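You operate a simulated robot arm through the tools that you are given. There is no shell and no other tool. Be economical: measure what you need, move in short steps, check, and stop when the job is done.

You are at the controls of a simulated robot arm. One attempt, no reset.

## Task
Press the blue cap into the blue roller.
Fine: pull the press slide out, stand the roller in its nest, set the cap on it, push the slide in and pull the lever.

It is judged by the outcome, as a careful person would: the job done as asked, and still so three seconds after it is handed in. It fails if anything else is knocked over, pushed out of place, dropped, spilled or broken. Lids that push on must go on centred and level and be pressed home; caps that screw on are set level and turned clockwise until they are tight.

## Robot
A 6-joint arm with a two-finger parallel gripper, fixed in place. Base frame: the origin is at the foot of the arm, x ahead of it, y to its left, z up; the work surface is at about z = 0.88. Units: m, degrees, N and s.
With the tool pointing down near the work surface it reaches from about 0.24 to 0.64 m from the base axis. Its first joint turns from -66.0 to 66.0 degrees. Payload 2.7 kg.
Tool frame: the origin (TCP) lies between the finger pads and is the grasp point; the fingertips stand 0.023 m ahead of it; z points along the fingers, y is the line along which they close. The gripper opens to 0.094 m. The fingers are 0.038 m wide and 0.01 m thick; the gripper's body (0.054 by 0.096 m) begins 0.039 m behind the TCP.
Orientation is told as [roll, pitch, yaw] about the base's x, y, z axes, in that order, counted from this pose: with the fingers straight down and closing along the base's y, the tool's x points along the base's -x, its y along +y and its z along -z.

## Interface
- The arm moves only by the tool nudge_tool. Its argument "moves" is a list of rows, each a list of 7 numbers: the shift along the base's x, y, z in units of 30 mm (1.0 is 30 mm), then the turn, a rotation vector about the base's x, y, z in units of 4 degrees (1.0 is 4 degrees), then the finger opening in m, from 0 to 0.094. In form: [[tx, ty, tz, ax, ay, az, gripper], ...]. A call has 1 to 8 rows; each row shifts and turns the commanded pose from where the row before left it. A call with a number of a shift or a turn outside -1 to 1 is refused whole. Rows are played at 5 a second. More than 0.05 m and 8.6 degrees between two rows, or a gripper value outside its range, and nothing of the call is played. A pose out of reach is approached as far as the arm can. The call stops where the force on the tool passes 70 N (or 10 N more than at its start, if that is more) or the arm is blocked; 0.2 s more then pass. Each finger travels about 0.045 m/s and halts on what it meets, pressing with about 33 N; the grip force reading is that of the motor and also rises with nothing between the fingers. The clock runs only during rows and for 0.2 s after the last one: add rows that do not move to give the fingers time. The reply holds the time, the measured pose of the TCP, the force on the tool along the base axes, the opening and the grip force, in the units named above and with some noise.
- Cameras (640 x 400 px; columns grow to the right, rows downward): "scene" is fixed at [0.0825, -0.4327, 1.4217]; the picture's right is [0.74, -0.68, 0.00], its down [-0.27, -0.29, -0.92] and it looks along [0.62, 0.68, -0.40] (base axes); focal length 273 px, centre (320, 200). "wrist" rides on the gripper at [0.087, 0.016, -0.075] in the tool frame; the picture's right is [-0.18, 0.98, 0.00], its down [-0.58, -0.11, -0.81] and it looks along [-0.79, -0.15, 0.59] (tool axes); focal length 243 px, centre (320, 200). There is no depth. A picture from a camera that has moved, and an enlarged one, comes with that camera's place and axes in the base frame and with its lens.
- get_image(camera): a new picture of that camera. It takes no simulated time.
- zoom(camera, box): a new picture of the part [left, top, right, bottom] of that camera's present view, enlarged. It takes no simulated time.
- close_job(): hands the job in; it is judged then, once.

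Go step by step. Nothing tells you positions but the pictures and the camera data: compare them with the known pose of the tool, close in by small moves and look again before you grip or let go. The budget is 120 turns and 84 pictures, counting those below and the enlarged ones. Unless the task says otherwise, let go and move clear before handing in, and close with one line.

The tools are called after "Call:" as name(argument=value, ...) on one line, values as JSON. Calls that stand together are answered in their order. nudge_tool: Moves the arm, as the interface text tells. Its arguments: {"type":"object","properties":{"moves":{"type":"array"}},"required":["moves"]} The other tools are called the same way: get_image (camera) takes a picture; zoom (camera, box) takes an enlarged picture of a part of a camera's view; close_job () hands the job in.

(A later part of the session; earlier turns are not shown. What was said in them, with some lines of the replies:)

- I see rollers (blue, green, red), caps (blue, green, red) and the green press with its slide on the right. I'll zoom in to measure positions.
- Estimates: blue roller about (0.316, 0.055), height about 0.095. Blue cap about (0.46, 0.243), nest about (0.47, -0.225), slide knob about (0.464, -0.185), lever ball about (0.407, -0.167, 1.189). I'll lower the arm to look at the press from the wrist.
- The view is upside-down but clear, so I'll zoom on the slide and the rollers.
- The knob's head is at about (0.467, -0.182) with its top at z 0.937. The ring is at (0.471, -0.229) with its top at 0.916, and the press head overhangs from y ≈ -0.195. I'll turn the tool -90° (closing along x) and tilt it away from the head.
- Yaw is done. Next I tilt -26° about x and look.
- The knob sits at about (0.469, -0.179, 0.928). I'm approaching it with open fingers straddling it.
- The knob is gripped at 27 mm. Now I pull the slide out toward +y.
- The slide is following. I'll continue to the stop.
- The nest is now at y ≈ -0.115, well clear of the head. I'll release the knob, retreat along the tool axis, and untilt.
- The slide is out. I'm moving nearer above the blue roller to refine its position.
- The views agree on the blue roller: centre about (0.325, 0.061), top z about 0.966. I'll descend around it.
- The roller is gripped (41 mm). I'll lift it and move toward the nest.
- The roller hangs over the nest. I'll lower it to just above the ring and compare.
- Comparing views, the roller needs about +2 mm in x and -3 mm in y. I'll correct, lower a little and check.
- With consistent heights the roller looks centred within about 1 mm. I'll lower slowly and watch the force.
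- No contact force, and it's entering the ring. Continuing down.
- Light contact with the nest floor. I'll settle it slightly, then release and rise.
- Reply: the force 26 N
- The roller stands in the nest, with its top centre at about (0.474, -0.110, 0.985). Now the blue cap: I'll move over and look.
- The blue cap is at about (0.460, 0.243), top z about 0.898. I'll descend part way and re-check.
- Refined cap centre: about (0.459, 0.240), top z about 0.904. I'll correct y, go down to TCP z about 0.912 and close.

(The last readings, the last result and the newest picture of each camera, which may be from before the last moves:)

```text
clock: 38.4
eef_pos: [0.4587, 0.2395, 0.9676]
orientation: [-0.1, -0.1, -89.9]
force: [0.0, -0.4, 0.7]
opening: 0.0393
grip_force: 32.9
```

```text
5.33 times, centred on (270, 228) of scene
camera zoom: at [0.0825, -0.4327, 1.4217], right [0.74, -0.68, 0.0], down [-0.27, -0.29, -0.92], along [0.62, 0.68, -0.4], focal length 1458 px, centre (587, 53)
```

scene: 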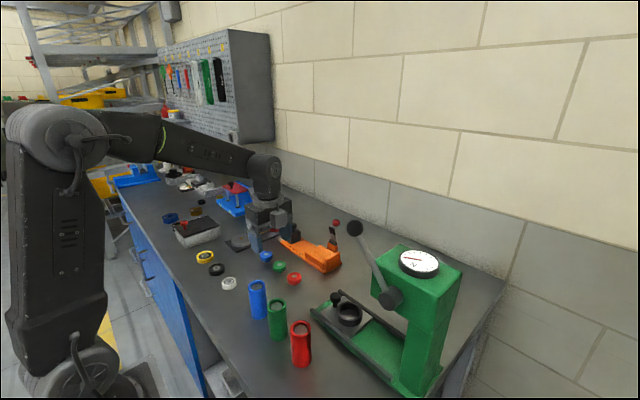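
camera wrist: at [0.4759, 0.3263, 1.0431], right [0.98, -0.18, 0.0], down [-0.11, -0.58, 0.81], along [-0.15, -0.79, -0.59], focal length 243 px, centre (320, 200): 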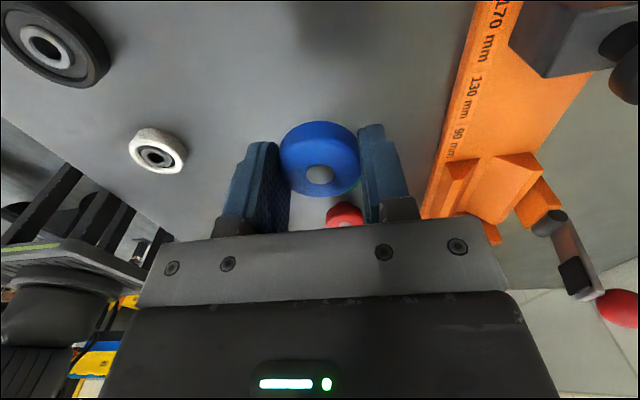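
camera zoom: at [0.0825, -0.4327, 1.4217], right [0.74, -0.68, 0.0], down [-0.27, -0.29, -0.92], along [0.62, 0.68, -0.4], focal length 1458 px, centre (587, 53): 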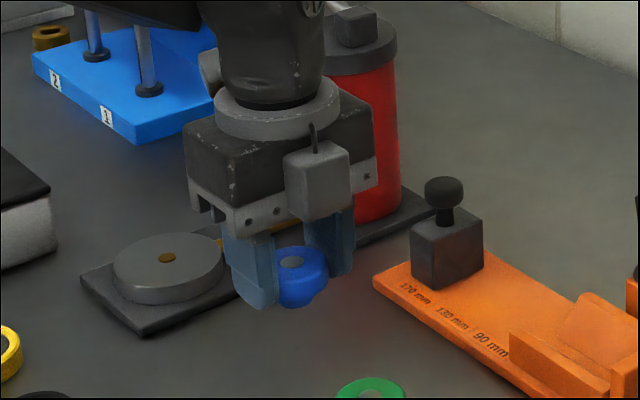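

The cap is held level. I'll raise it and carry it to above the roller.

Call:
nudge_tool(moves=[[0, 0, 1, 0, 0, 0, 0.034], [0, 0, 1, 0, 0, 0, 0.034], [0, 0, 1, 0, 0, 0, 0.034], [0.1, -1, 0, 0, 0, 0, 0.034], [0.1, -1, 0, 0, 0, 0, 0.034], [0.1, -1, 0, 0, 0, 0, 0.034], [0.1, -1, 0, 0, 0, 0, 0.034], [0.1, -1, 0, 0, 0, 0, 0.034]])

Call:
nudge_tool(moves=[[0, -1, 0, 0, 0, 0, 0.034], [0, -1, 0, 0, 0, 0, 0.034], [0, -1, 0, 0, 0, 0, 0.034], [0, -1, 0, 0, 0, 0, 0.034], [0, -1, 0, 0, 0, 0, 0.034], [0, -1, 0, 0, 0, 0, 0.034], [0, -0.6, -0.3, 0, 0, 0, 0.034], [0, 0, 0, 0, 0, 0, 0.034]])

Call:
get_image(camera="wrist")

Call:
zoom(camera="scene", box=[310, 230, 400, 310])

```text
clock: 40.2
eef_pos: [0.4758, 0.0851, 1.0584]
orientation: [0.0, -0.2, -89.9]
force: [-0.1, -0.3, 0.5]
opening: 0.0394
grip_force: 33.2
```

```text
clock: 42.0
eef_pos: [0.4763, -0.1108, 1.0486]
orientation: [0.0, -0.2, -89.9]
force: [-0.7, -0.5, 0.3]
opening: 0.0392
grip_force: 33.1
```

```text
42 pictures are left
camera wrist: at [0.4924, -0.0243, 1.1221], right [0.98, -0.18, 0.0], down [-0.11, -0.58, 0.81], along [-0.15, -0.79, -0.59], focal length 243 px, centre (320, 200)
```

wrist: 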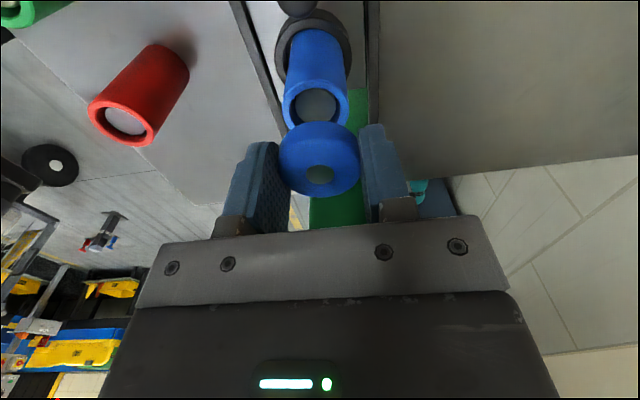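

```text
5.00 times, centred on (355, 270) of scene
camera zoom: at [0.0825, -0.4327, 1.4217], right [0.74, -0.68, 0.0], down [-0.27, -0.29, -0.92], along [0.62, 0.68, -0.4], focal length 1367 px, centre (145, -150)
```

zoom: 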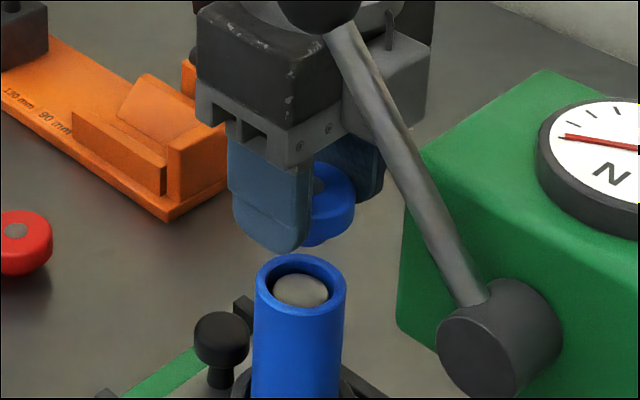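

Cap needs about -1 mm in x and +3–4 mm in y. I'll correct, lower to just above the roller, and check.

Call:
nudge_tool(moves=[[-0.04, 0.11, -0.3, 0, 0, 0, 0.034], [0, 0, -0.35, 0, 0, 0, 0.034], [0, 0, 0, 0, 0, 0, 0.034]])

Call:
zoom(camera="wrist", box=[220, 60, 420, 240])

Call:
zoom(camera="scene", box=[320, 240, 390, 300])

```text
clock: 42.8
eef_pos: [0.4754, -0.1069, 1.0294]
orientation: [0.1, -0.1, -89.9]
force: [0.2, 0.2, -0.3]
opening: 0.0395
grip_force: 32.6
```

```text
2.22 times, centred on (320, 150) of wrist
camera zoom: at [0.4916, -0.0202, 1.1036], right [0.98, -0.18, 0.0], down [-0.11, -0.58, 0.81], along [-0.15, -0.79, -0.59], focal length 539 px, centre (320, 311)
```

zoom: 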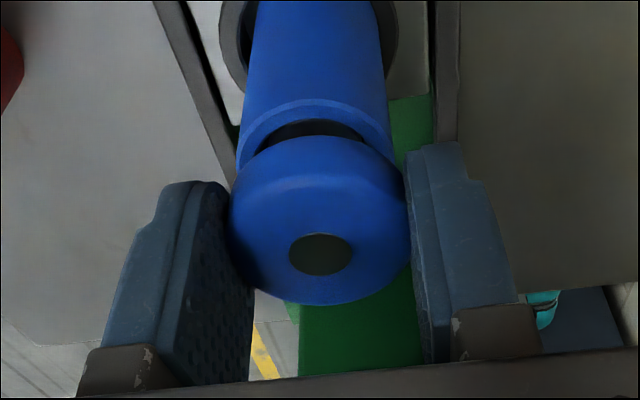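

```text
6.67 times, centred on (355, 270) of scene
camera zoom: at [0.0825, -0.4327, 1.4217], right [0.74, -0.68, 0.0], down [-0.27, -0.29, -0.92], along [0.62, 0.68, -0.4], focal length 1823 px, centre (87, -267)
```

zoom: 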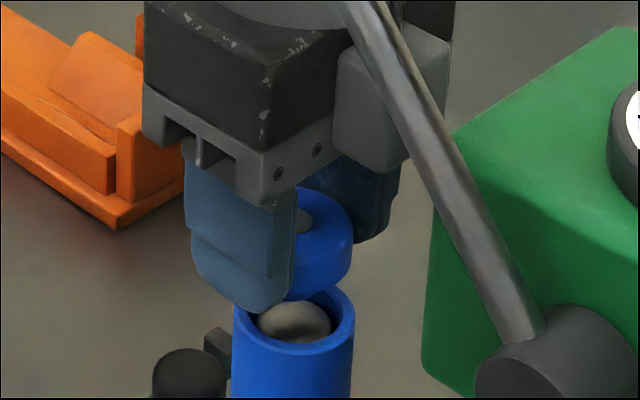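

Small correction (-1.4 mm x, -1.5 mm y), then lower gently to contact.

Call:
nudge_tool(moves=[[-0.045, -0.05, -0.1, 0, 0, 0, 0.034], [0, 0, -0.1, 0, 0, 0, 0.034], [0, 0, -0.05, 0, 0, 0, 0.034], [0, 0, 0, 0, 0, 0, 0.034]])

Call:
zoom(camera="wrist", box=[220, 60, 420, 240])

Call:
zoom(camera="scene", box=[320, 240, 390, 300])

```text
clock: 43.8
eef_pos: [0.4723, -0.1084, 1.0228]
orientation: [0.0, -0.1, -89.9]
force: [-0.4, 0.3, -0.8]
opening: 0.0392
grip_force: 32.6
```

```text
2.22 times, centred on (320, 150) of wrist
camera zoom: at [0.4892, -0.0215, 1.0975], right [0.98, -0.18, 0.0], down [-0.11, -0.58, 0.81], along [-0.15, -0.79, -0.59], focal length 539 px, centre (320, 311)
```

zoom: 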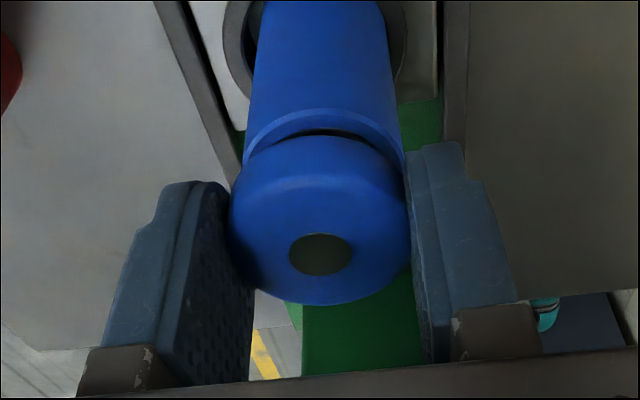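

```text
6.67 times, centred on (355, 270) of scene
camera zoom: at [0.0825, -0.4327, 1.4217], right [0.74, -0.68, 0.0], down [-0.27, -0.29, -0.92], along [0.62, 0.68, -0.4], focal length 1823 px, centre (87, -267)
```

zoom: 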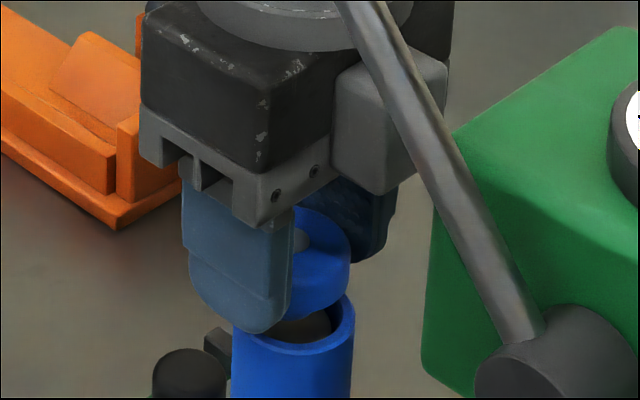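

Call:
nudge_tool(moves=[[0.02, -0.04, -0.07, 0, 0, 0, 0.034], [0, 0, -0.07, 0, 0, 0, 0.034], [0, 0, 0, 0, 0, 0, 0.034]])

Call:
nudge_tool(moves=[[0, 0, -0.07, 0, 0, 0, 0.034], [0, 0, -0.07, 0, 0, 0, 0.034], [0, 0, 0, 0, 0, 0, 0.034]])

Call:
zoom(camera="wrist", box=[220, 60, 420, 240])

Call:
zoom(camera="scene", box=[320, 240, 390, 300])

```text
clock: 44.6
eef_pos: [0.4725, -0.1097, 1.0189]
orientation: [0.0, -0.1, -89.9]
force: [-0.7, 0.2, -0.7]
opening: 0.0394
grip_force: 33.0
```

```text
clock: 45.4
eef_pos: [0.4723, -0.1094, 1.0155]
orientation: [0.1, -0.1, -89.9]
force: [-0.4, -1.8, 5.8]
opening: 0.0392
grip_force: 32.9
```

```text
2.22 times, centred on (320, 150) of wrist
camera zoom: at [0.4895, -0.022, 1.0904], right [0.98, -0.18, 0.0], down [-0.11, -0.58, 0.81], along [-0.15, -0.79, -0.59], focal length 539 px, centre (320, 311)
```

zoom: 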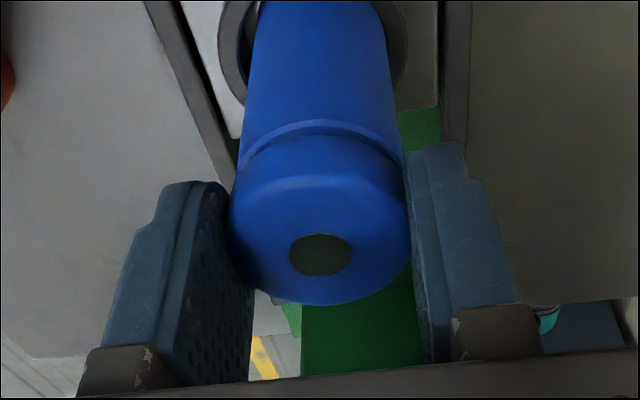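

```text
6.67 times, centred on (355, 270) of scene
camera zoom: at [0.0824, -0.4327, 1.4217], right [0.74, -0.68, 0.0], down [-0.27, -0.29, -0.92], along [0.62, 0.68, -0.4], focal length 1823 px, centre (87, -267)
```

zoom: 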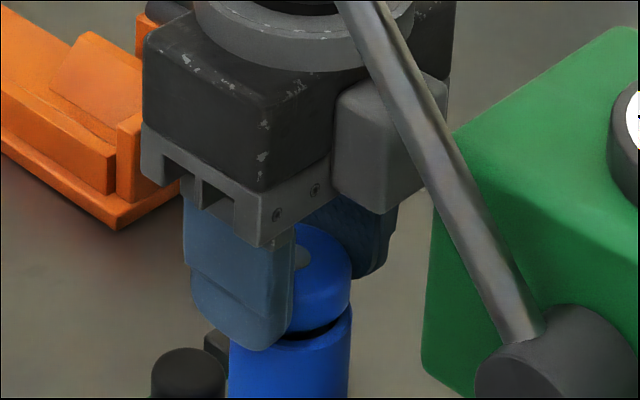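

Light contact, looking aligned. Pressing down a little more to seat the plug start.

Call:
nudge_tool(moves=[[0, 0, -0.06, 0, 0, 0, 0.034], [0, 0, 0, 0, 0, 0, 0.034]])

Call:
zoom(camera="scene", box=[320, 240, 390, 300])

```text
clock: 46.0
eef_pos: [0.4732, -0.1083, 1.0126]
orientation: [0.0, -0.1, -89.9]
force: [-0.6, -0.2, 11.3]
opening: 0.0393
grip_force: 32.8
```

```text
6.67 times, centred on (355, 270) of scene
camera zoom: at [0.0823, -0.4327, 1.4217], right [0.74, -0.68, 0.0], down [-0.27, -0.29, -0.92], along [0.62, 0.68, -0.4], focal length 1823 px, centre (87, -267)
```

zoom: 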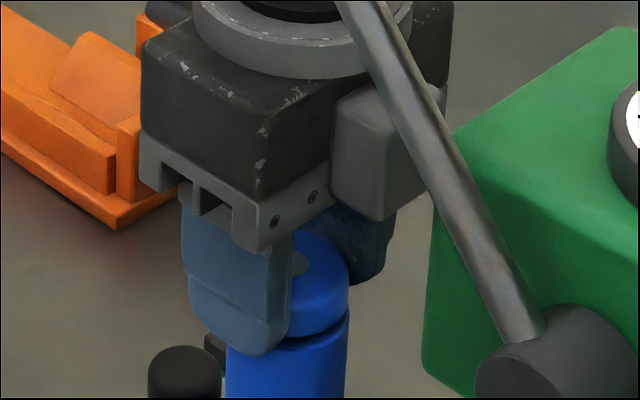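

Call:
nudge_tool(moves=[[0, 0, -0.06, 0, 0, 0, 0.034], [0, 0, -0.06, 0, 0, 0, 0.034], [0, 0, 0, 0, 0, 0, 0.034]])

Call:
zoom(camera="scene", box=[320, 240, 390, 300])

Call:
zoom(camera="wrist", box=[220, 60, 420, 240])

```text
clock: 46.8
eef_pos: [0.4733, -0.1085, 1.0141]
orientation: [0.3, -0.2, -89.8]
force: [-6.9, 1.5, 35.8]
opening: 0.0393
grip_force: 32.7
```

```text
6.67 times, centred on (355, 270) of scene
camera zoom: at [0.0818, -0.4325, 1.4218], right [0.74, -0.68, 0.0], down [-0.27, -0.29, -0.92], along [0.62, 0.68, -0.4], focal length 1823 px, centre (87, -267)
```

zoom: 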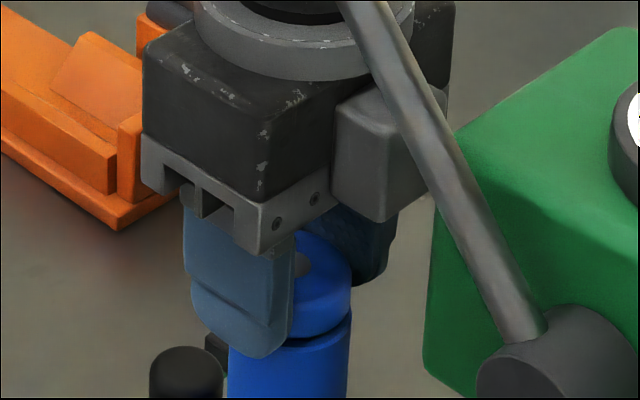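

```text
2.22 times, centred on (320, 150) of wrist
camera zoom: at [0.489, -0.0218, 1.0873], right [0.98, -0.18, 0.01], down [-0.11, -0.58, 0.81], along [-0.14, -0.79, -0.59], focal length 539 px, centre (320, 311)
```

zoom: 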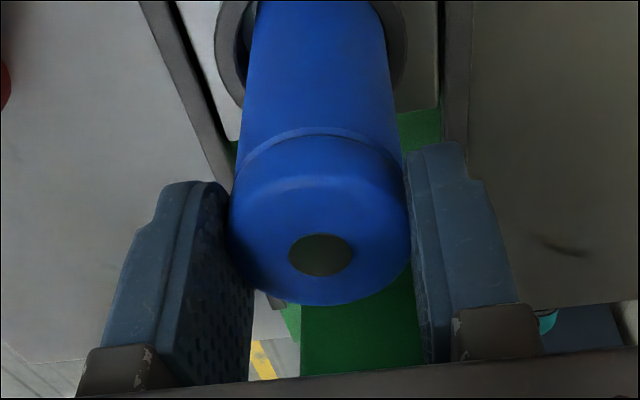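

It meets the press-fit resistance now. I'll relieve the force, release the cap and rise to inspect.

Call:
nudge_tool(moves=[[0, 0, 0.08, 0, 0, 0, 0.034], [0, 0, 0, 0, 0, 0, 0.06], [0, 0, 0, 0, 0, 0, 0.065], [0, 0, 0, 0, 0, 0, 0.065], [0, 0, 0.7, 0, 0, 0, 0.065], [0, 0, 0.8, 0, 0, 0, 0.065], [0, 0, 0.8, 0, 0, 0, 0.065]])

Call:
zoom(camera="scene", box=[310, 240, 400, 320])

Call:
zoom(camera="wrist", box=[240, 0, 400, 120])

```text
clock: 48.4
eef_pos: [0.475, -0.1086, 1.0817]
orientation: [0.0, -0.2, -89.8]
force: [-0.1, 0.1, 0.4]
opening: 0.065
grip_force: 0.0
```

```text
5.00 times, centred on (355, 280) of scene
camera zoom: at [0.0825, -0.4327, 1.4217], right [0.74, -0.68, 0.0], down [-0.27, -0.29, -0.92], along [0.62, 0.68, -0.4], focal length 1367 px, centre (145, -200)
```

zoom: 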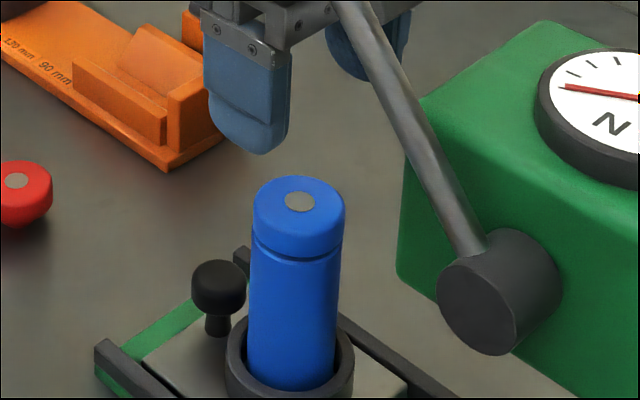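

```text
3.33 times, centred on (320, 60) of wrist
camera zoom: at [0.491, -0.023, 1.1554], right [0.98, -0.18, 0.0], down [-0.11, -0.58, 0.81], along [-0.15, -0.79, -0.59], focal length 809 px, centre (320, 667)
```

zoom: 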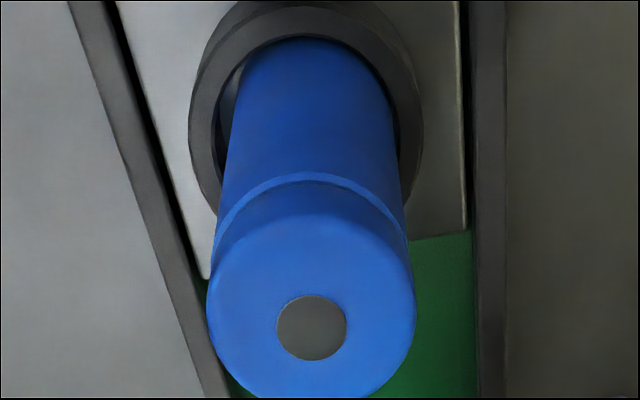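

The cap sits centred and level on the roller with an even gap. Next I re-grip the knob with the same tilted pose to push the slide in.

Call:
nudge_tool(moves=[[0, 0.8, 0, 0, 0, 0, 0.056], [-0.1, 0.9, 0, 0, 0, 0, 0.056], [-0.1, 0.9, 0, -1, 0, 0, 0.056], [0, 0.7, 0, -1, 0, 0, 0.056], [0, 0, -0.5, -1, 0, 0, 0.056], [0, 0, -0.5, -1, 0, 0, 0.056], [0, 0, -0.5, -1, 0, 0, 0.056], [0, 0, -0.5, -1, 0, 0, 0.056]])

Call:
nudge_tool(moves=[[0, 0, 0, -0.5, 0, 0, 0.056], [0, 0, 0, 0, 0, 0, 0.056]])

Call:
zoom(camera="wrist", box=[180, 20, 460, 240])

```text
clock: 50.2
eef_pos: [0.4656, -0.0083, 1.0182]
orientation: [0.1, -24.1, -89.7]
force: [0.0, 0.6, 0.7]
opening: 0.0562
grip_force: 0.0
```

```text
clock: 50.8
eef_pos: [0.4661, -0.0098, 1.0195]
orientation: [0.1, -26.1, -89.8]
force: [-0.1, 0.3, -0.1]
opening: 0.0561
grip_force: 0.1
```

```text
1.82 times, centred on (320, 130) of wrist
camera zoom: at [0.483, 0.1016, 1.0486], right [0.98, -0.16, 0.08], down [-0.11, -0.17, 0.98], along [-0.15, -0.97, -0.18], focal length 441 px, centre (320, 327)
```

zoom: 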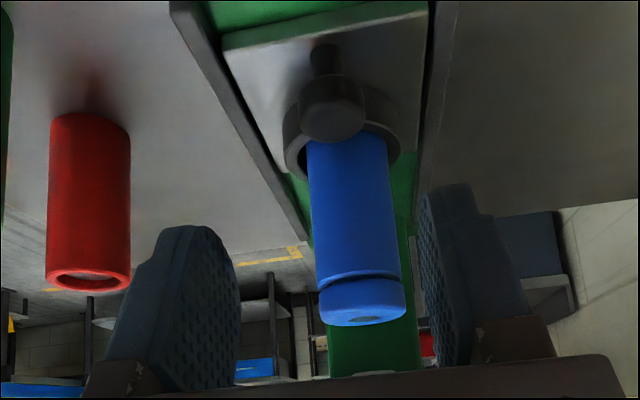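

Call:
nudge_tool(moves=[[0.1, -0.37, -0.7, 0, 0, 0, 0.056], [0, -0.37, -0.7, 0, 0, 0, 0.056], [0, -0.37, -0.7, 0, 0, 0, 0.056], [0, -0.37, -0.7, 0, 0, 0, 0.056], [0, 0, 0, 0, 0, 0, 0.056]])

Call:
zoom(camera="scene", box=[300, 220, 400, 320])

Call:
zoom(camera="wrist", box=[180, 20, 460, 240])

```text
clock: 52.0
eef_pos: [0.4671, -0.054, 0.9376]
orientation: [-0.1, -26.0, -89.8]
force: [0.0, 0.2, -0.2]
opening: 0.056
grip_force: 0.1
```

```text
4.00 times, centred on (350, 270) of scene
camera zoom: at [0.0825, -0.4327, 1.4217], right [0.74, -0.68, 0.0], down [-0.27, -0.29, -0.92], along [0.62, 0.68, -0.4], focal length 1094 px, centre (200, -80)
```

zoom: 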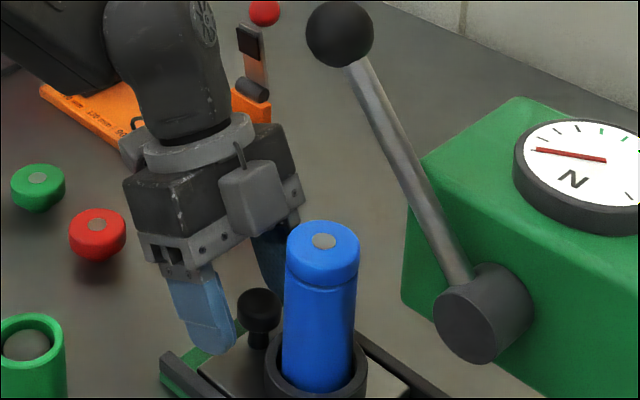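

```text
1.82 times, centred on (320, 130) of wrist
camera zoom: at [0.4842, 0.0565, 0.9659], right [0.98, -0.16, 0.08], down [-0.11, -0.17, 0.98], along [-0.15, -0.97, -0.18], focal length 441 px, centre (320, 327)
```

zoom: 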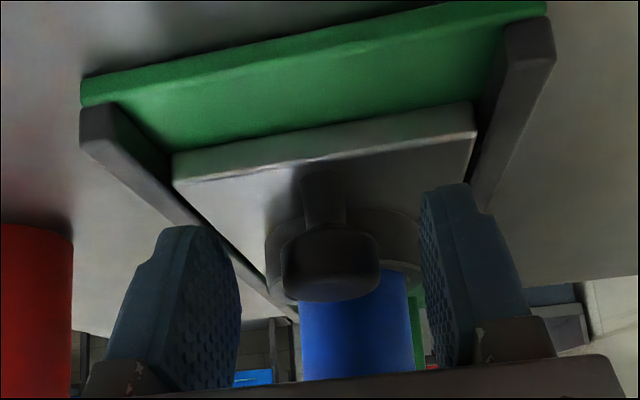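

Call:
nudge_tool(moves=[[0.05, -0.05, -0.12, 0, 0, 0, 0.056], [0, 0, 0, 0, 0, 0, 0.015], [0, 0, 0, 0, 0, 0, 0.015], [0, 0, 0, 0, 0, 0, 0.015], [0, 0, 0, 0, 0, 0, 0.015], [0, 0, 0, 0, 0, 0, 0.015]])

Call:
nudge_tool(moves=[[0, -0.2, 0, 0, 0, 0, 0.015], [0, -0.3, 0, 0, 0, 0, 0.015], [0, -0.3, 0, 0, 0, 0, 0.015], [0, -0.3, 0, 0, 0, 0, 0.015], [0, 0, 0, 0, 0, 0, 0.015]])

Call:
zoom(camera="scene", box=[300, 220, 440, 360])

```text
clock: 53.4
eef_pos: [0.469, -0.0552, 0.9346]
orientation: [-0.1, -26.0, -90.0]
force: [-6.8, -0.2, 3.3]
opening: 0.0275
grip_force: 45.0
```

```text
clock: 54.6
eef_pos: [0.4698, -0.0896, 0.9334]
orientation: [-0.4, -26.1, -90.0]
force: [-28.2, 0.5, 15.1]
opening: 0.0276
grip_force: 44.7
```

```text
2.86 times, centred on (370, 290) of scene
camera zoom: at [0.0815, -0.4327, 1.4218], right [0.74, -0.68, 0.0], down [-0.27, -0.29, -0.92], along [0.62, 0.68, -0.4], focal length 781 px, centre (177, -57)
```

zoom: 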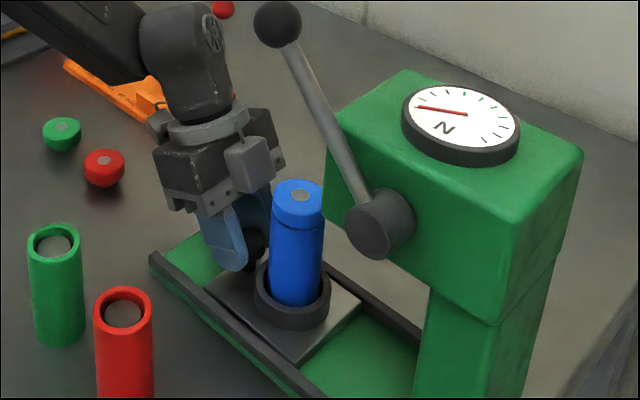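

The slide follows but there's side load (fx -28). I'll relieve it by shifting -x and slightly up, then continue.

Call:
nudge_tool(moves=[[-0.05, 0, 0.03, 0, 0, 0, 0.015], [0, -0.2, 0, 0, 0, 0, 0.015], [0, 0, 0, 0, 0, 0, 0.015]])

```text
clock: 55.4
eef_pos: [0.4695, -0.0938, 0.9321]
orientation: [-0.3, -26.2, -89.8]
force: [-18.7, 2.6, 1.5]
opening: 0.0276
grip_force: 44.9
```

Call:
nudge_tool(moves=[[-0.06, -0.2, 0, 0, 0, 0, 0.015], [0, -0.3, 0, 0, 0, 0, 0.015], [0, -0.3, 0, 0, 0, 0, 0.015], [0, 0, 0, 0, 0, 0, 0.015]])

Call:
zoom(camera="scene", box=[300, 220, 440, 360])

```text
clock: 56.4
eef_pos: [0.4694, -0.1175, 0.9324]
orientation: [0.3, -26.0, -89.8]
force: [11.9, 0.9, -15.2]
opening: 0.0275
grip_force: 45.2
```

```text
2.86 times, centred on (370, 290) of scene
camera zoom: at [0.0831, -0.4327, 1.4217], right [0.74, -0.68, 0.0], down [-0.27, -0.29, -0.92], along [0.62, 0.68, -0.4], focal length 781 px, centre (177, -57)
```

zoom: 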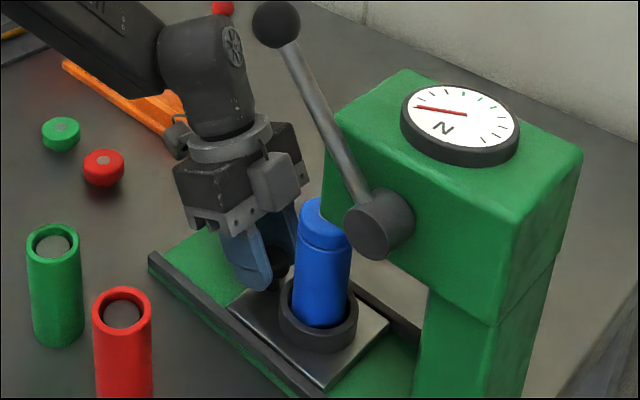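

Call:
nudge_tool(moves=[[0.025, -0.3, -0.03, 0, 0, 0, 0.015], [0, -0.3, 0, 0, 0, 0, 0.015], [0, -0.3, 0, 0, 0, 0, 0.015], [0, -0.3, 0, 0, 0, 0, 0.015], [0, 0, 0, 0, 0, 0, 0.015]])

Call:
zoom(camera="scene", box=[300, 220, 440, 360])

```text
clock: 57.6
eef_pos: [0.4696, -0.1528, 0.9338]
orientation: [0.0, -26.1, -89.7]
force: [12.2, 2.0, -6.1]
opening: 0.0273
grip_force: 45.4
```

```text
2.86 times, centred on (370, 290) of scene
camera zoom: at [0.0829, -0.4327, 1.4217], right [0.74, -0.68, 0.0], down [-0.27, -0.29, -0.92], along [0.62, 0.68, -0.4], focal length 781 px, centre (177, -57)
```

zoom: 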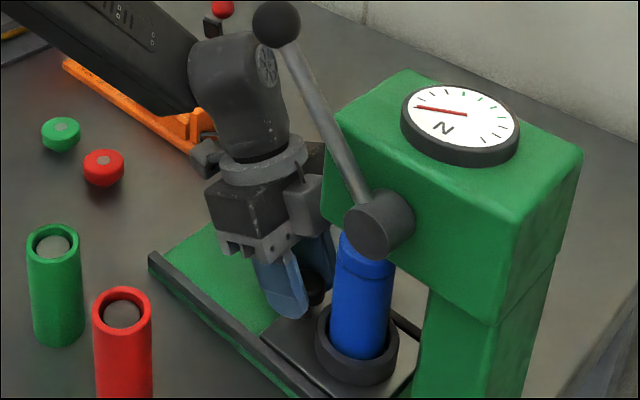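

Going well. Push the final ~17 mm gently to the stop.

Call:
nudge_tool(moves=[[0.025, -0.2, 0, 0, 0, 0, 0.015], [0, -0.2, 0, 0, 0, 0, 0.015], [0, -0.1, 0, 0, 0, 0, 0.015], [0, 0, 0, 0, 0, 0, 0.015]])

Call:
nudge_tool(moves=[[0, -0.08, 0, 0, 0, 0, 0.015], [0, -0.08, 0, 0, 0, 0, 0.015], [0, 0, 0, 0, 0, 0, 0.015]])

```text
clock: 58.6
eef_pos: [0.4711, -0.1698, 0.9332]
orientation: [-0.2, -26.1, -89.9]
force: [0.8, -2.5, -3.6]
opening: 0.0273
grip_force: 45.0
```

```text
clock: 59.4
eef_pos: [0.4702, -0.1742, 0.9348]
orientation: [-0.2, -26.0, -89.8]
force: [-13.0, 18.0, 4.9]
opening: 0.0274
grip_force: 45.2
```

The stop is reached (fy +18, same y as the original). I'll release, retreat along the tool axis, and check.

Call:
nudge_tool(moves=[[0, 0.04, 0, 0, 0, 0, 0.015], [0, 0, 0, 0, 0, 0, 0.056], [0, 0, 0, 0, 0, 0, 0.056], [0, 0, 0, 0, 0, 0, 0.056], [0, 0.4, 0.8, 0, 0, 0, 0.056], [0, 0.4, 0.8, 0, 0, 0, 0.056], [0, 1, 0.5, 0, 0, 0, 0.03], [0, 1, 0.5, 0, 0, 0, 0.03]])

Call:
zoom(camera="scene", box=[300, 200, 480, 400])

Call:
get_image(camera="wrist")

```text
clock: 61.2
eef_pos: [0.4685, -0.0883, 1.0126]
orientation: [-0.1, -26.1, -89.9]
force: [-0.7, 0.2, 1.1]
opening: 0.0299
grip_force: 0.1
```

```text
2.00 times, centred on (390, 300) of scene
camera zoom: at [0.0825, -0.4327, 1.4217], right [0.74, -0.68, 0.0], down [-0.27, -0.29, -0.92], along [0.62, 0.68, -0.4], focal length 547 px, centre (180, 0)
```

zoom: 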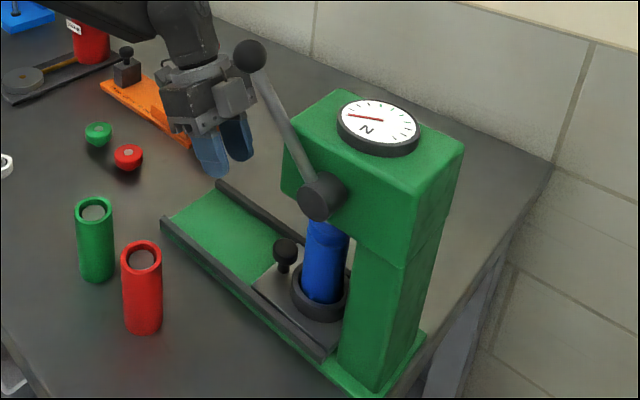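

```text
22 pictures are left
camera wrist: at [0.4841, 0.0213, 1.0417], right [0.98, -0.16, 0.08], down [-0.11, -0.17, 0.98], along [-0.15, -0.97, -0.18], focal length 243 px, centre (320, 200)
```

wrist: 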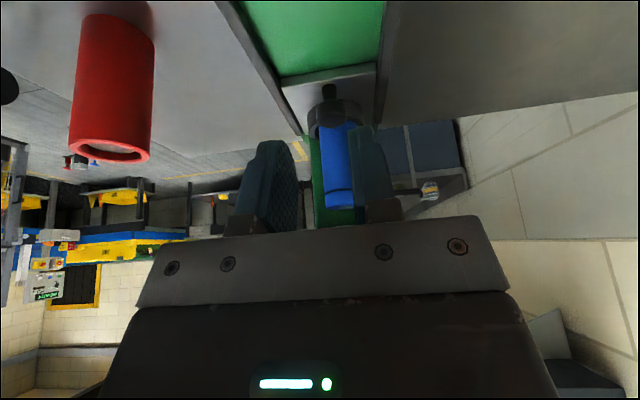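

The slide is fully in with the roller under the ram. Next is the lever: the ball is at about (0.407, -0.167, 1.189), pivoting about an x-axis at (y -0.253, z 1.09), radius about 0.13. I'll rise clear, untilt, and view it.

Call:
nudge_tool(moves=[[0, 0.9, 0.5, 0, 0, 0, 0.05], [0, 0, 1, 1, 0, 0, 0.05], [0, 0, 1, 1, 0, 0, 0.05], [0, 0, 1, 1, 0, 0, 0.05], [0, 0, 1, 1, 0, 0, 0.05], [0, 0, 1, 1, 0, 0, 0.05], [0, 0, 1, 1, 0, 0, 0.05], [0, 0, 1, 0.5, 0, 0, 0.05]])

Call:
nudge_tool(moves=[[-0.7, 0, 0.7, 0, 0, 0, 0.05], [-0.7, 0, 0, 0, 0, 0, 0.05], [-0.65, 0, 0, 0, 0, 0, 0.05], [0, 0, 0, 0, 0, 0, 0.05]])

Call:
get_image(camera="wrist")

```text
clock: 63.0
eef_pos: [0.4693, -0.0616, 1.2369]
orientation: [-0.1, 0.1, -90.0]
force: [-0.6, 0.3, 0.2]
opening: 0.0498
grip_force: 0.1
```

```text
clock: 64.0
eef_pos: [0.4109, -0.0616, 1.2587]
orientation: [0.0, -0.1, -89.8]
force: [0.7, -0.5, -0.9]
opening: 0.0496
grip_force: 0.1
```

```text
21 pictures are left
camera wrist: at [0.4267, 0.0255, 1.3334], right [0.98, -0.18, 0.0], down [-0.11, -0.58, 0.81], along [-0.15, -0.79, -0.59], focal length 243 px, centre (320, 200)
```

wrist: 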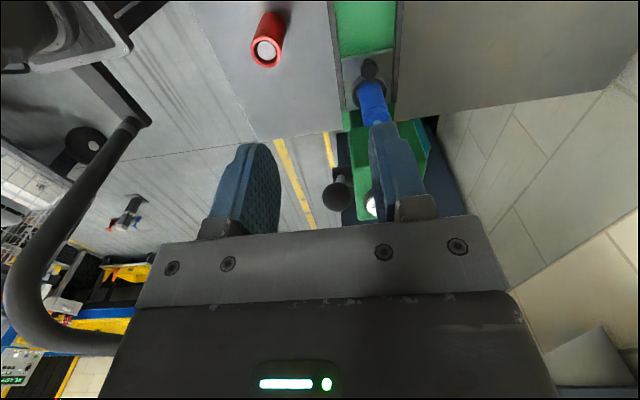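

The ball is confirmed at (0.408, -0.167, 1.188). I'll move above it and lower the fingers around it.

Call:
nudge_tool(moves=[[-0.1, -0.9, 0, 0, 0, 0, 0.056], [0, -0.9, 0, 0, 0, 0, 0.056], [0, -0.9, 0, 0, 0, 0, 0.056], [0, -0.8, 0, 0, 0, 0, 0.056], [0, 0, 0, 0, 0, 0, 0.056]])

Call:
get_image(camera="wrist")

Call:
zoom(camera="scene", box=[310, 170, 470, 310])

```text
clock: 65.2
eef_pos: [0.404, -0.1676, 1.2574]
orientation: [0.0, -0.1, -89.9]
force: [0.5, -0.8, 0.5]
opening: 0.0561
grip_force: 0.1
```

```text
20 pictures are left
camera wrist: at [0.4218, -0.0812, 1.3309], right [0.98, -0.18, 0.0], down [-0.11, -0.58, 0.81], along [-0.15, -0.79, -0.59], focal length 243 px, centre (320, 200)
```

wrist: 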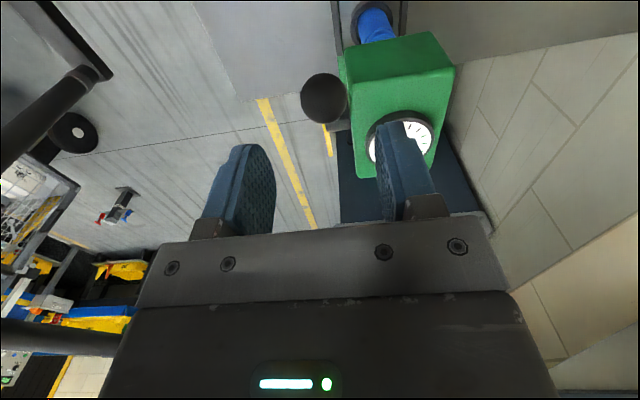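

```text
2.86 times, centred on (390, 240) of scene
camera zoom: at [0.0825, -0.4327, 1.4217], right [0.74, -0.68, 0.0], down [-0.27, -0.29, -0.92], along [0.62, 0.68, -0.4], focal length 781 px, centre (120, 86)
```

zoom: 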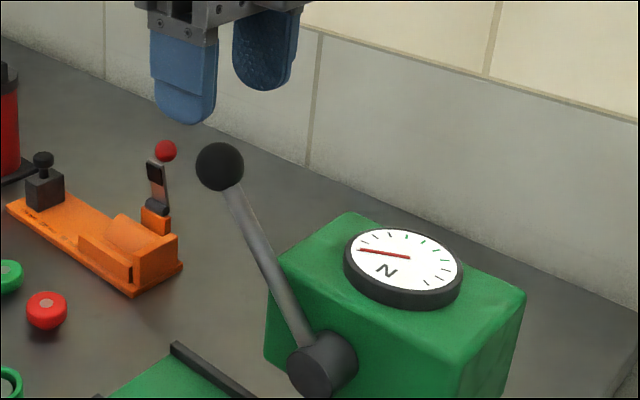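

Call:
nudge_tool(moves=[[0.06, 0, -0.8, 0, 0, 0, 0.056], [0, 0, -0.8, 0, 0, 0, 0.056], [0, 0, -0.6, 0, 0, 0, 0.056], [0, 0, -0.4, 0, 0, 0, 0.056], [0, 0, 0, 0, 0, 0, 0.056]])

Call:
zoom(camera="scene", box=[310, 170, 470, 310])

```text
clock: 66.4
eef_pos: [0.4086, -0.1649, 1.1791]
orientation: [-0.1, 0.0, -89.9]
force: [0.6, 0.1, -0.1]
opening: 0.0562
grip_force: 0.0
```

```text
2.86 times, centred on (390, 240) of scene
camera zoom: at [0.0825, -0.4327, 1.4217], right [0.74, -0.68, 0.0], down [-0.27, -0.29, -0.92], along [0.62, 0.68, -0.4], focal length 781 px, centre (120, 86)
```

zoom: 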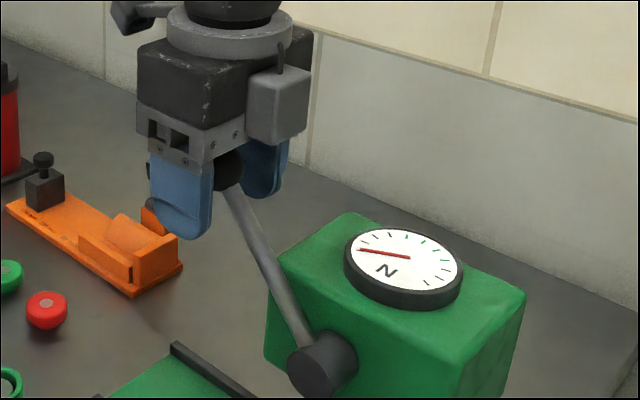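

The ball is between the fingers. I'll close and pull along the arc.

Call:
nudge_tool(moves=[[0, 0, 0, 0, 0, 0, 0.02], [0, 0, 0, 0, 0, 0, 0.02], [0, 0, 0, 0, 0, 0, 0.02], [0, 0, 0, 0, 0, 0, 0.02], [0, 0, 0, 0, 0, 0, 0.02]])

Call:
nudge_tool(moves=[[0, 0.43, -0.43, 0, 0, 0, 0.02], [0, 0.37, -0.49, 0, 0, 0, 0.02], [0, 0, 0, 0, 0, 0, 0.02]])

```text
clock: 67.6
eef_pos: [0.4085, -0.1667, 1.1791]
orientation: [-0.1, -0.2, -89.9]
force: [-20.2, 0.2, -3.0]
opening: 0.0292
grip_force: 44.2
```

```text
clock: 68.4
eef_pos: [0.4082, -0.1422, 1.1499]
orientation: [0.1, -0.2, -89.8]
force: [-16.0, -0.3, 12.8]
opening: 0.0293
grip_force: 44.6
```

Call:
nudge_tool(moves=[[-0.04, 0.29, -0.53, 0, 0, 0, 0.02], [0, 0.22, -0.57, 0, 0, 0, 0.02], [0, 0, 0, 0, 0, 0, 0.02]])

Call:
zoom(camera="scene", box=[310, 200, 470, 340])

```text
clock: 69.2
eef_pos: [0.4086, -0.1276, 1.117]
orientation: [0.3, -0.2, -89.7]
force: [8.4, 1.3, 5.7]
opening: 0.0293
grip_force: 45.7
```

```text
2.86 times, centred on (390, 270) of scene
camera zoom: at [0.0827, -0.4326, 1.4217], right [0.74, -0.68, 0.0], down [-0.27, -0.29, -0.92], along [0.62, 0.68, -0.4], focal length 781 px, centre (120, 0)
```

zoom: 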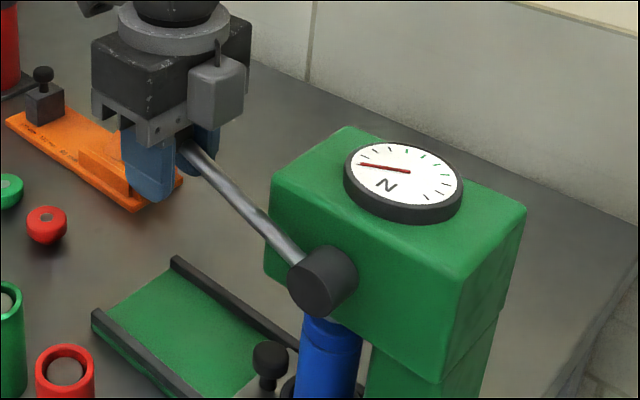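

The lever follows, and the dial has a green zone to aim for. Continuing.

Call:
nudge_tool(moves=[[0, 0.14, -0.59, 0, 0, 0, 0.02], [0, 0.05, -0.61, 0, 0, 0, 0.02], [0, 0, 0, 0, 0, 0, 0.02]])

Call:
zoom(camera="scene", box=[310, 200, 470, 340])

```text
clock: 70.0
eef_pos: [0.4081, -0.1198, 1.0824]
orientation: [0.1, 0.0, -89.8]
force: [13.8, 7.0, 11.9]
opening: 0.0293
grip_force: 44.8
```

```text
2.86 times, centred on (390, 270) of scene
camera zoom: at [0.0828, -0.4323, 1.4218], right [0.74, -0.68, 0.0], down [-0.27, -0.29, -0.92], along [0.62, 0.68, -0.4], focal length 781 px, centre (120, 0)
```

zoom: 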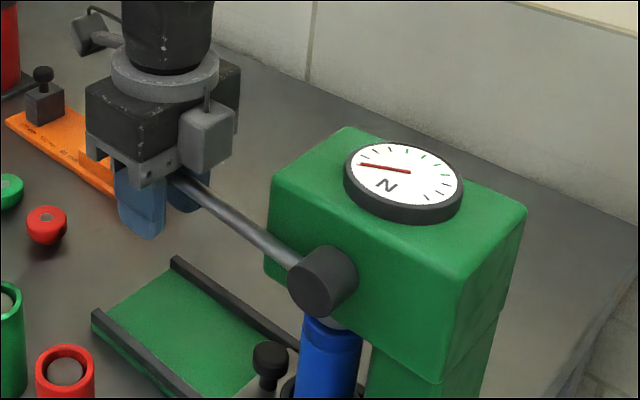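

Call:
nudge_tool(moves=[[0.03, -0.03, -0.61, 0, 0, 0, 0.02], [0, -0.12, -0.6, 0, 0, 0, 0.02], [0, 0, 0, 0, 0, 0, 0.02]])

Call:
zoom(camera="scene", box=[310, 200, 470, 340])

```text
clock: 70.8
eef_pos: [0.4078, -0.1258, 1.0444]
orientation: [-0.1, -0.1, -89.9]
force: [11.1, 19.0, 9.6]
opening: 0.029
grip_force: 45.3
```

```text
2.86 times, centred on (390, 270) of scene
camera zoom: at [0.0828, -0.432, 1.4219], right [0.74, -0.68, 0.0], down [-0.27, -0.29, -0.92], along [0.62, 0.68, -0.4], focal length 781 px, centre (120, 0)
```

zoom: 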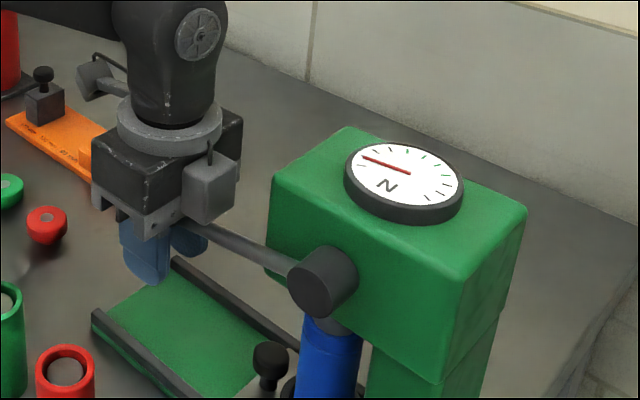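

The needle begins to rise. Continuing with smaller steps, easing y.

Call:
nudge_tool(moves=[[-0.03, -0.03, -0.29, 0, 0, 0, 0.02], [0, -0.08, -0.28, 0, 0, 0, 0.02], [0, 0, 0, 0, 0, 0, 0.02]])

Call:
zoom(camera="scene", box=[330, 220, 450, 340])

```text
clock: 71.6
eef_pos: [0.4092, -0.1287, 1.0309]
orientation: [0.4, -0.2, -89.8]
force: [9.7, 21.7, 27.7]
opening: 0.0292
grip_force: 45.3
```

```text
3.33 times, centred on (390, 280) of scene
camera zoom: at [0.0825, -0.4318, 1.422], right [0.74, -0.68, 0.0], down [-0.27, -0.29, -0.92], along [0.62, 0.68, -0.4], focal length 911 px, centre (87, -67)
```

zoom: 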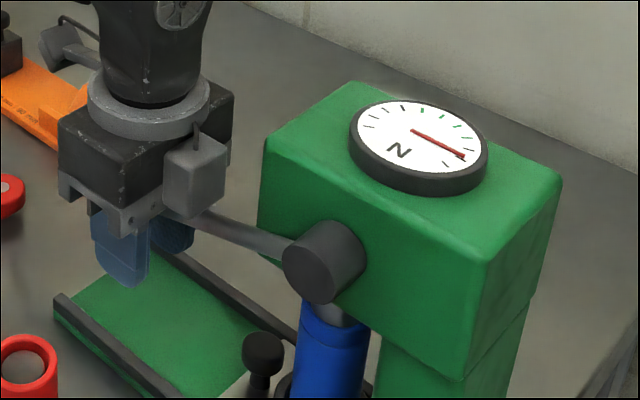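

The needle has passed the green zone, so the cap should be home. I'll back the lever off now along the arc and check.

Call:
nudge_tool(moves=[[0, 0.08, 0.28, 0, 0, 0, 0.02], [0, 0.06, 0.29, 0, 0, 0, 0.02], [0, 0.12, 0.6, 0, 0, 0, 0.02], [0, 0, 0.61, 0, 0, 0, 0.02], [0, -0.05, 0.61, 0, 0, 0, 0.02], [0, -0.14, 0.59, 0, 0, 0, 0.02]])

Call:
zoom(camera="scene", box=[330, 220, 450, 340])

```text
clock: 73.0
eef_pos: [0.4085, -0.1299, 1.1159]
orientation: [0.2, -0.1, -89.8]
force: [24.4, -1.9, -2.9]
opening: 0.0309
grip_force: 12.0
```

```text
3.33 times, centred on (390, 280) of scene
camera zoom: at [0.0833, -0.4327, 1.4216], right [0.74, -0.68, 0.0], down [-0.27, -0.29, -0.92], along [0.62, 0.68, -0.4], focal length 911 px, centre (87, -67)
```

zoom: 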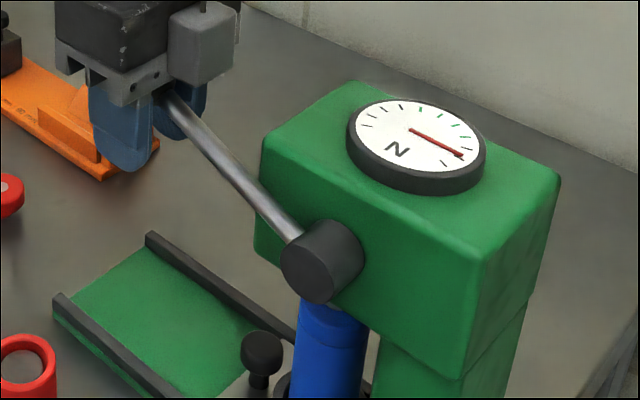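

The needle is a peak-hold pointer. I'll return the lever to its rest position.

Call:
nudge_tool(moves=[[0, -0.22, 0.57, 0, 0, 0, 0.02], [0, -0.29, 0.53, 0, 0, 0, 0.02], [0, -0.37, 0.49, 0, 0, 0, 0.02], [0, -0.43, 0.43, 0, 0, 0, 0.02], [0, 0, 0, 0, 0, 0, 0.02]])

Call:
zoom(camera="scene", box=[330, 220, 450, 340])

```text
clock: 74.2
eef_pos: [0.4083, -0.1647, 1.1795]
orientation: [-0.2, 0.1, -89.8]
force: [19.1, 9.0, -12.8]
opening: 0.0296
grip_force: 40.2
```

```text
3.33 times, centred on (390, 280) of scene
camera zoom: at [0.0833, -0.4324, 1.4217], right [0.74, -0.68, 0.0], down [-0.27, -0.29, -0.92], along [0.62, 0.68, -0.4], focal length 911 px, centre (87, -67)
```

zoom: 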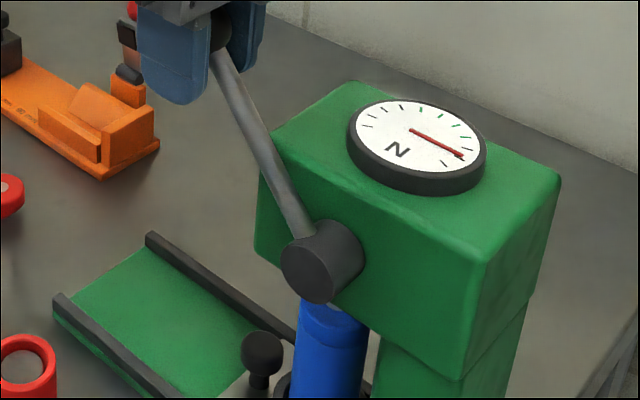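

Lever is back. I'll release, rise and move away, then inspect the cap with the wrist camera.

Call:
nudge_tool(moves=[[0, 0, 0, 0, 0, 0, 0.06], [0, 0, 0, 0, 0, 0, 0.06], [0, 0, 0, 0, 0, 0, 0.06], [0, 0, 0.8, 0, 0, 0, 0.06], [0, 0, 1, 0, 0, 0, 0.06], [0, 0, 0.8, 0, 0, 0, 0.06], [0, 1, 0, 0, 0, 0, 0.06], [0, 1, 0, 0, 0, 0, 0.06]])

Call:
nudge_tool(moves=[[0.5, 1, -0.5, 0, 0, 0, 0.09], [0.5, 1, -1, -1, 0, 0, 0.09], [0.5, 0, -1, -1, 0, 0, 0.09], [0.5, 0, -1, -1, 0, 0, 0.09], [0, 0, -1, -1, 0, 0, 0.09], [0, 0, -1, -1, 0, 0, 0.09]])

Call:
get_image(camera="wrist")

Call:
get_image(camera="scene")

```text
clock: 76.0
eef_pos: [0.4054, -0.1065, 1.2571]
orientation: [0.0, -0.1, -89.9]
force: [0.0, 0.3, 0.3]
opening: 0.0601
grip_force: 0.1
```

```text
clock: 77.4
eef_pos: [0.4657, -0.0495, 1.0894]
orientation: [-0.1, -20.2, -89.9]
force: [-0.8, -0.8, 1.2]
opening: 0.09
grip_force: 0.1
```

```text
11 pictures are left
camera wrist: at [0.4817, 0.0581, 1.1292], right [0.98, -0.17, 0.06], down [-0.11, -0.27, 0.96], along [-0.15, -0.95, -0.28], focal length 243 px, centre (320, 200)
```

wrist: 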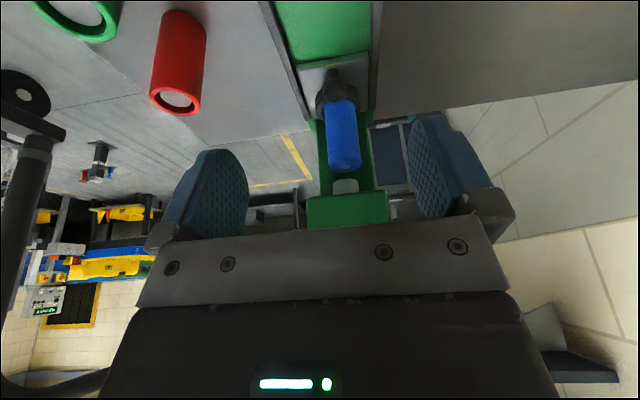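

```text
10 pictures are left
```

scene: 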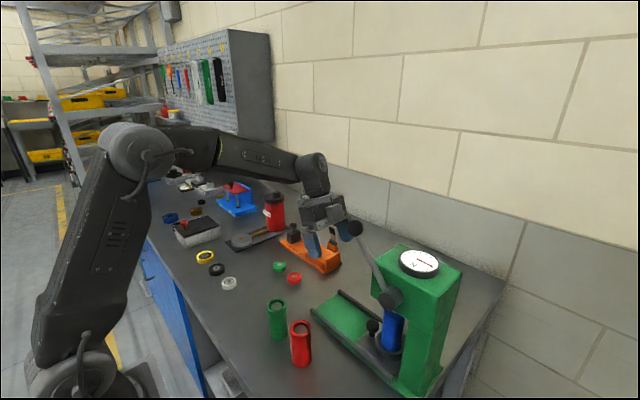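

Call:
zoom(camera="wrist", box=[290, 60, 390, 210])

Call:
zoom(camera="scene", box=[360, 280, 430, 360])

```text
2.67 times, centred on (340, 135) of wrist
camera zoom: at [0.4817, 0.0581, 1.1292], right [0.98, -0.17, 0.06], down [-0.11, -0.27, 0.96], along [-0.15, -0.95, -0.28], focal length 647 px, centre (267, 373)
```

zoom: 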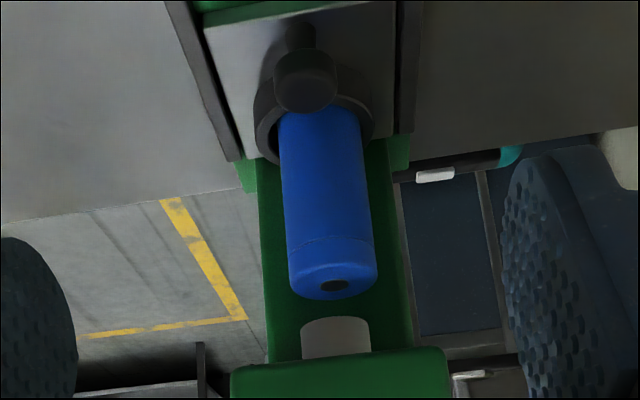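

```text
5.00 times, centred on (395, 320) of scene
camera zoom: at [0.0825, -0.4327, 1.4217], right [0.74, -0.68, 0.0], down [-0.27, -0.29, -0.92], along [0.62, 0.68, -0.4], focal length 1367 px, centre (-55, -400)
```

zoom: 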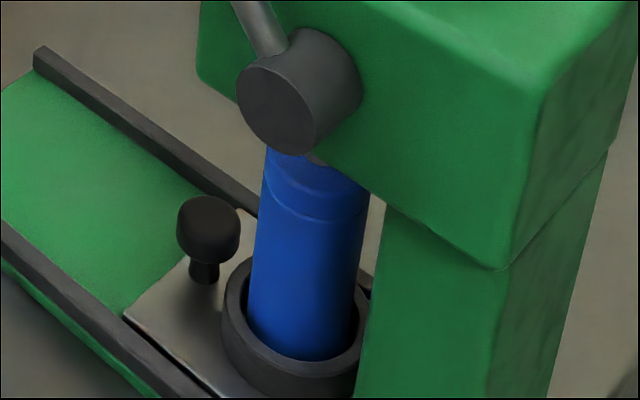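

The cap is flush and level on the roller with no gap. The ram and lever are back up, the gripper is clear and nothing else was disturbed, so I'm handing in.

Call:
close_job()

```text
The job is handed in.
```

The blue cap is pressed home in the blue roller, flush and level, and the roller is still in its nest under the press. On the last lever pull, the gauge needle went past its green zone, so the press force was higher than marked; I saw no damage.
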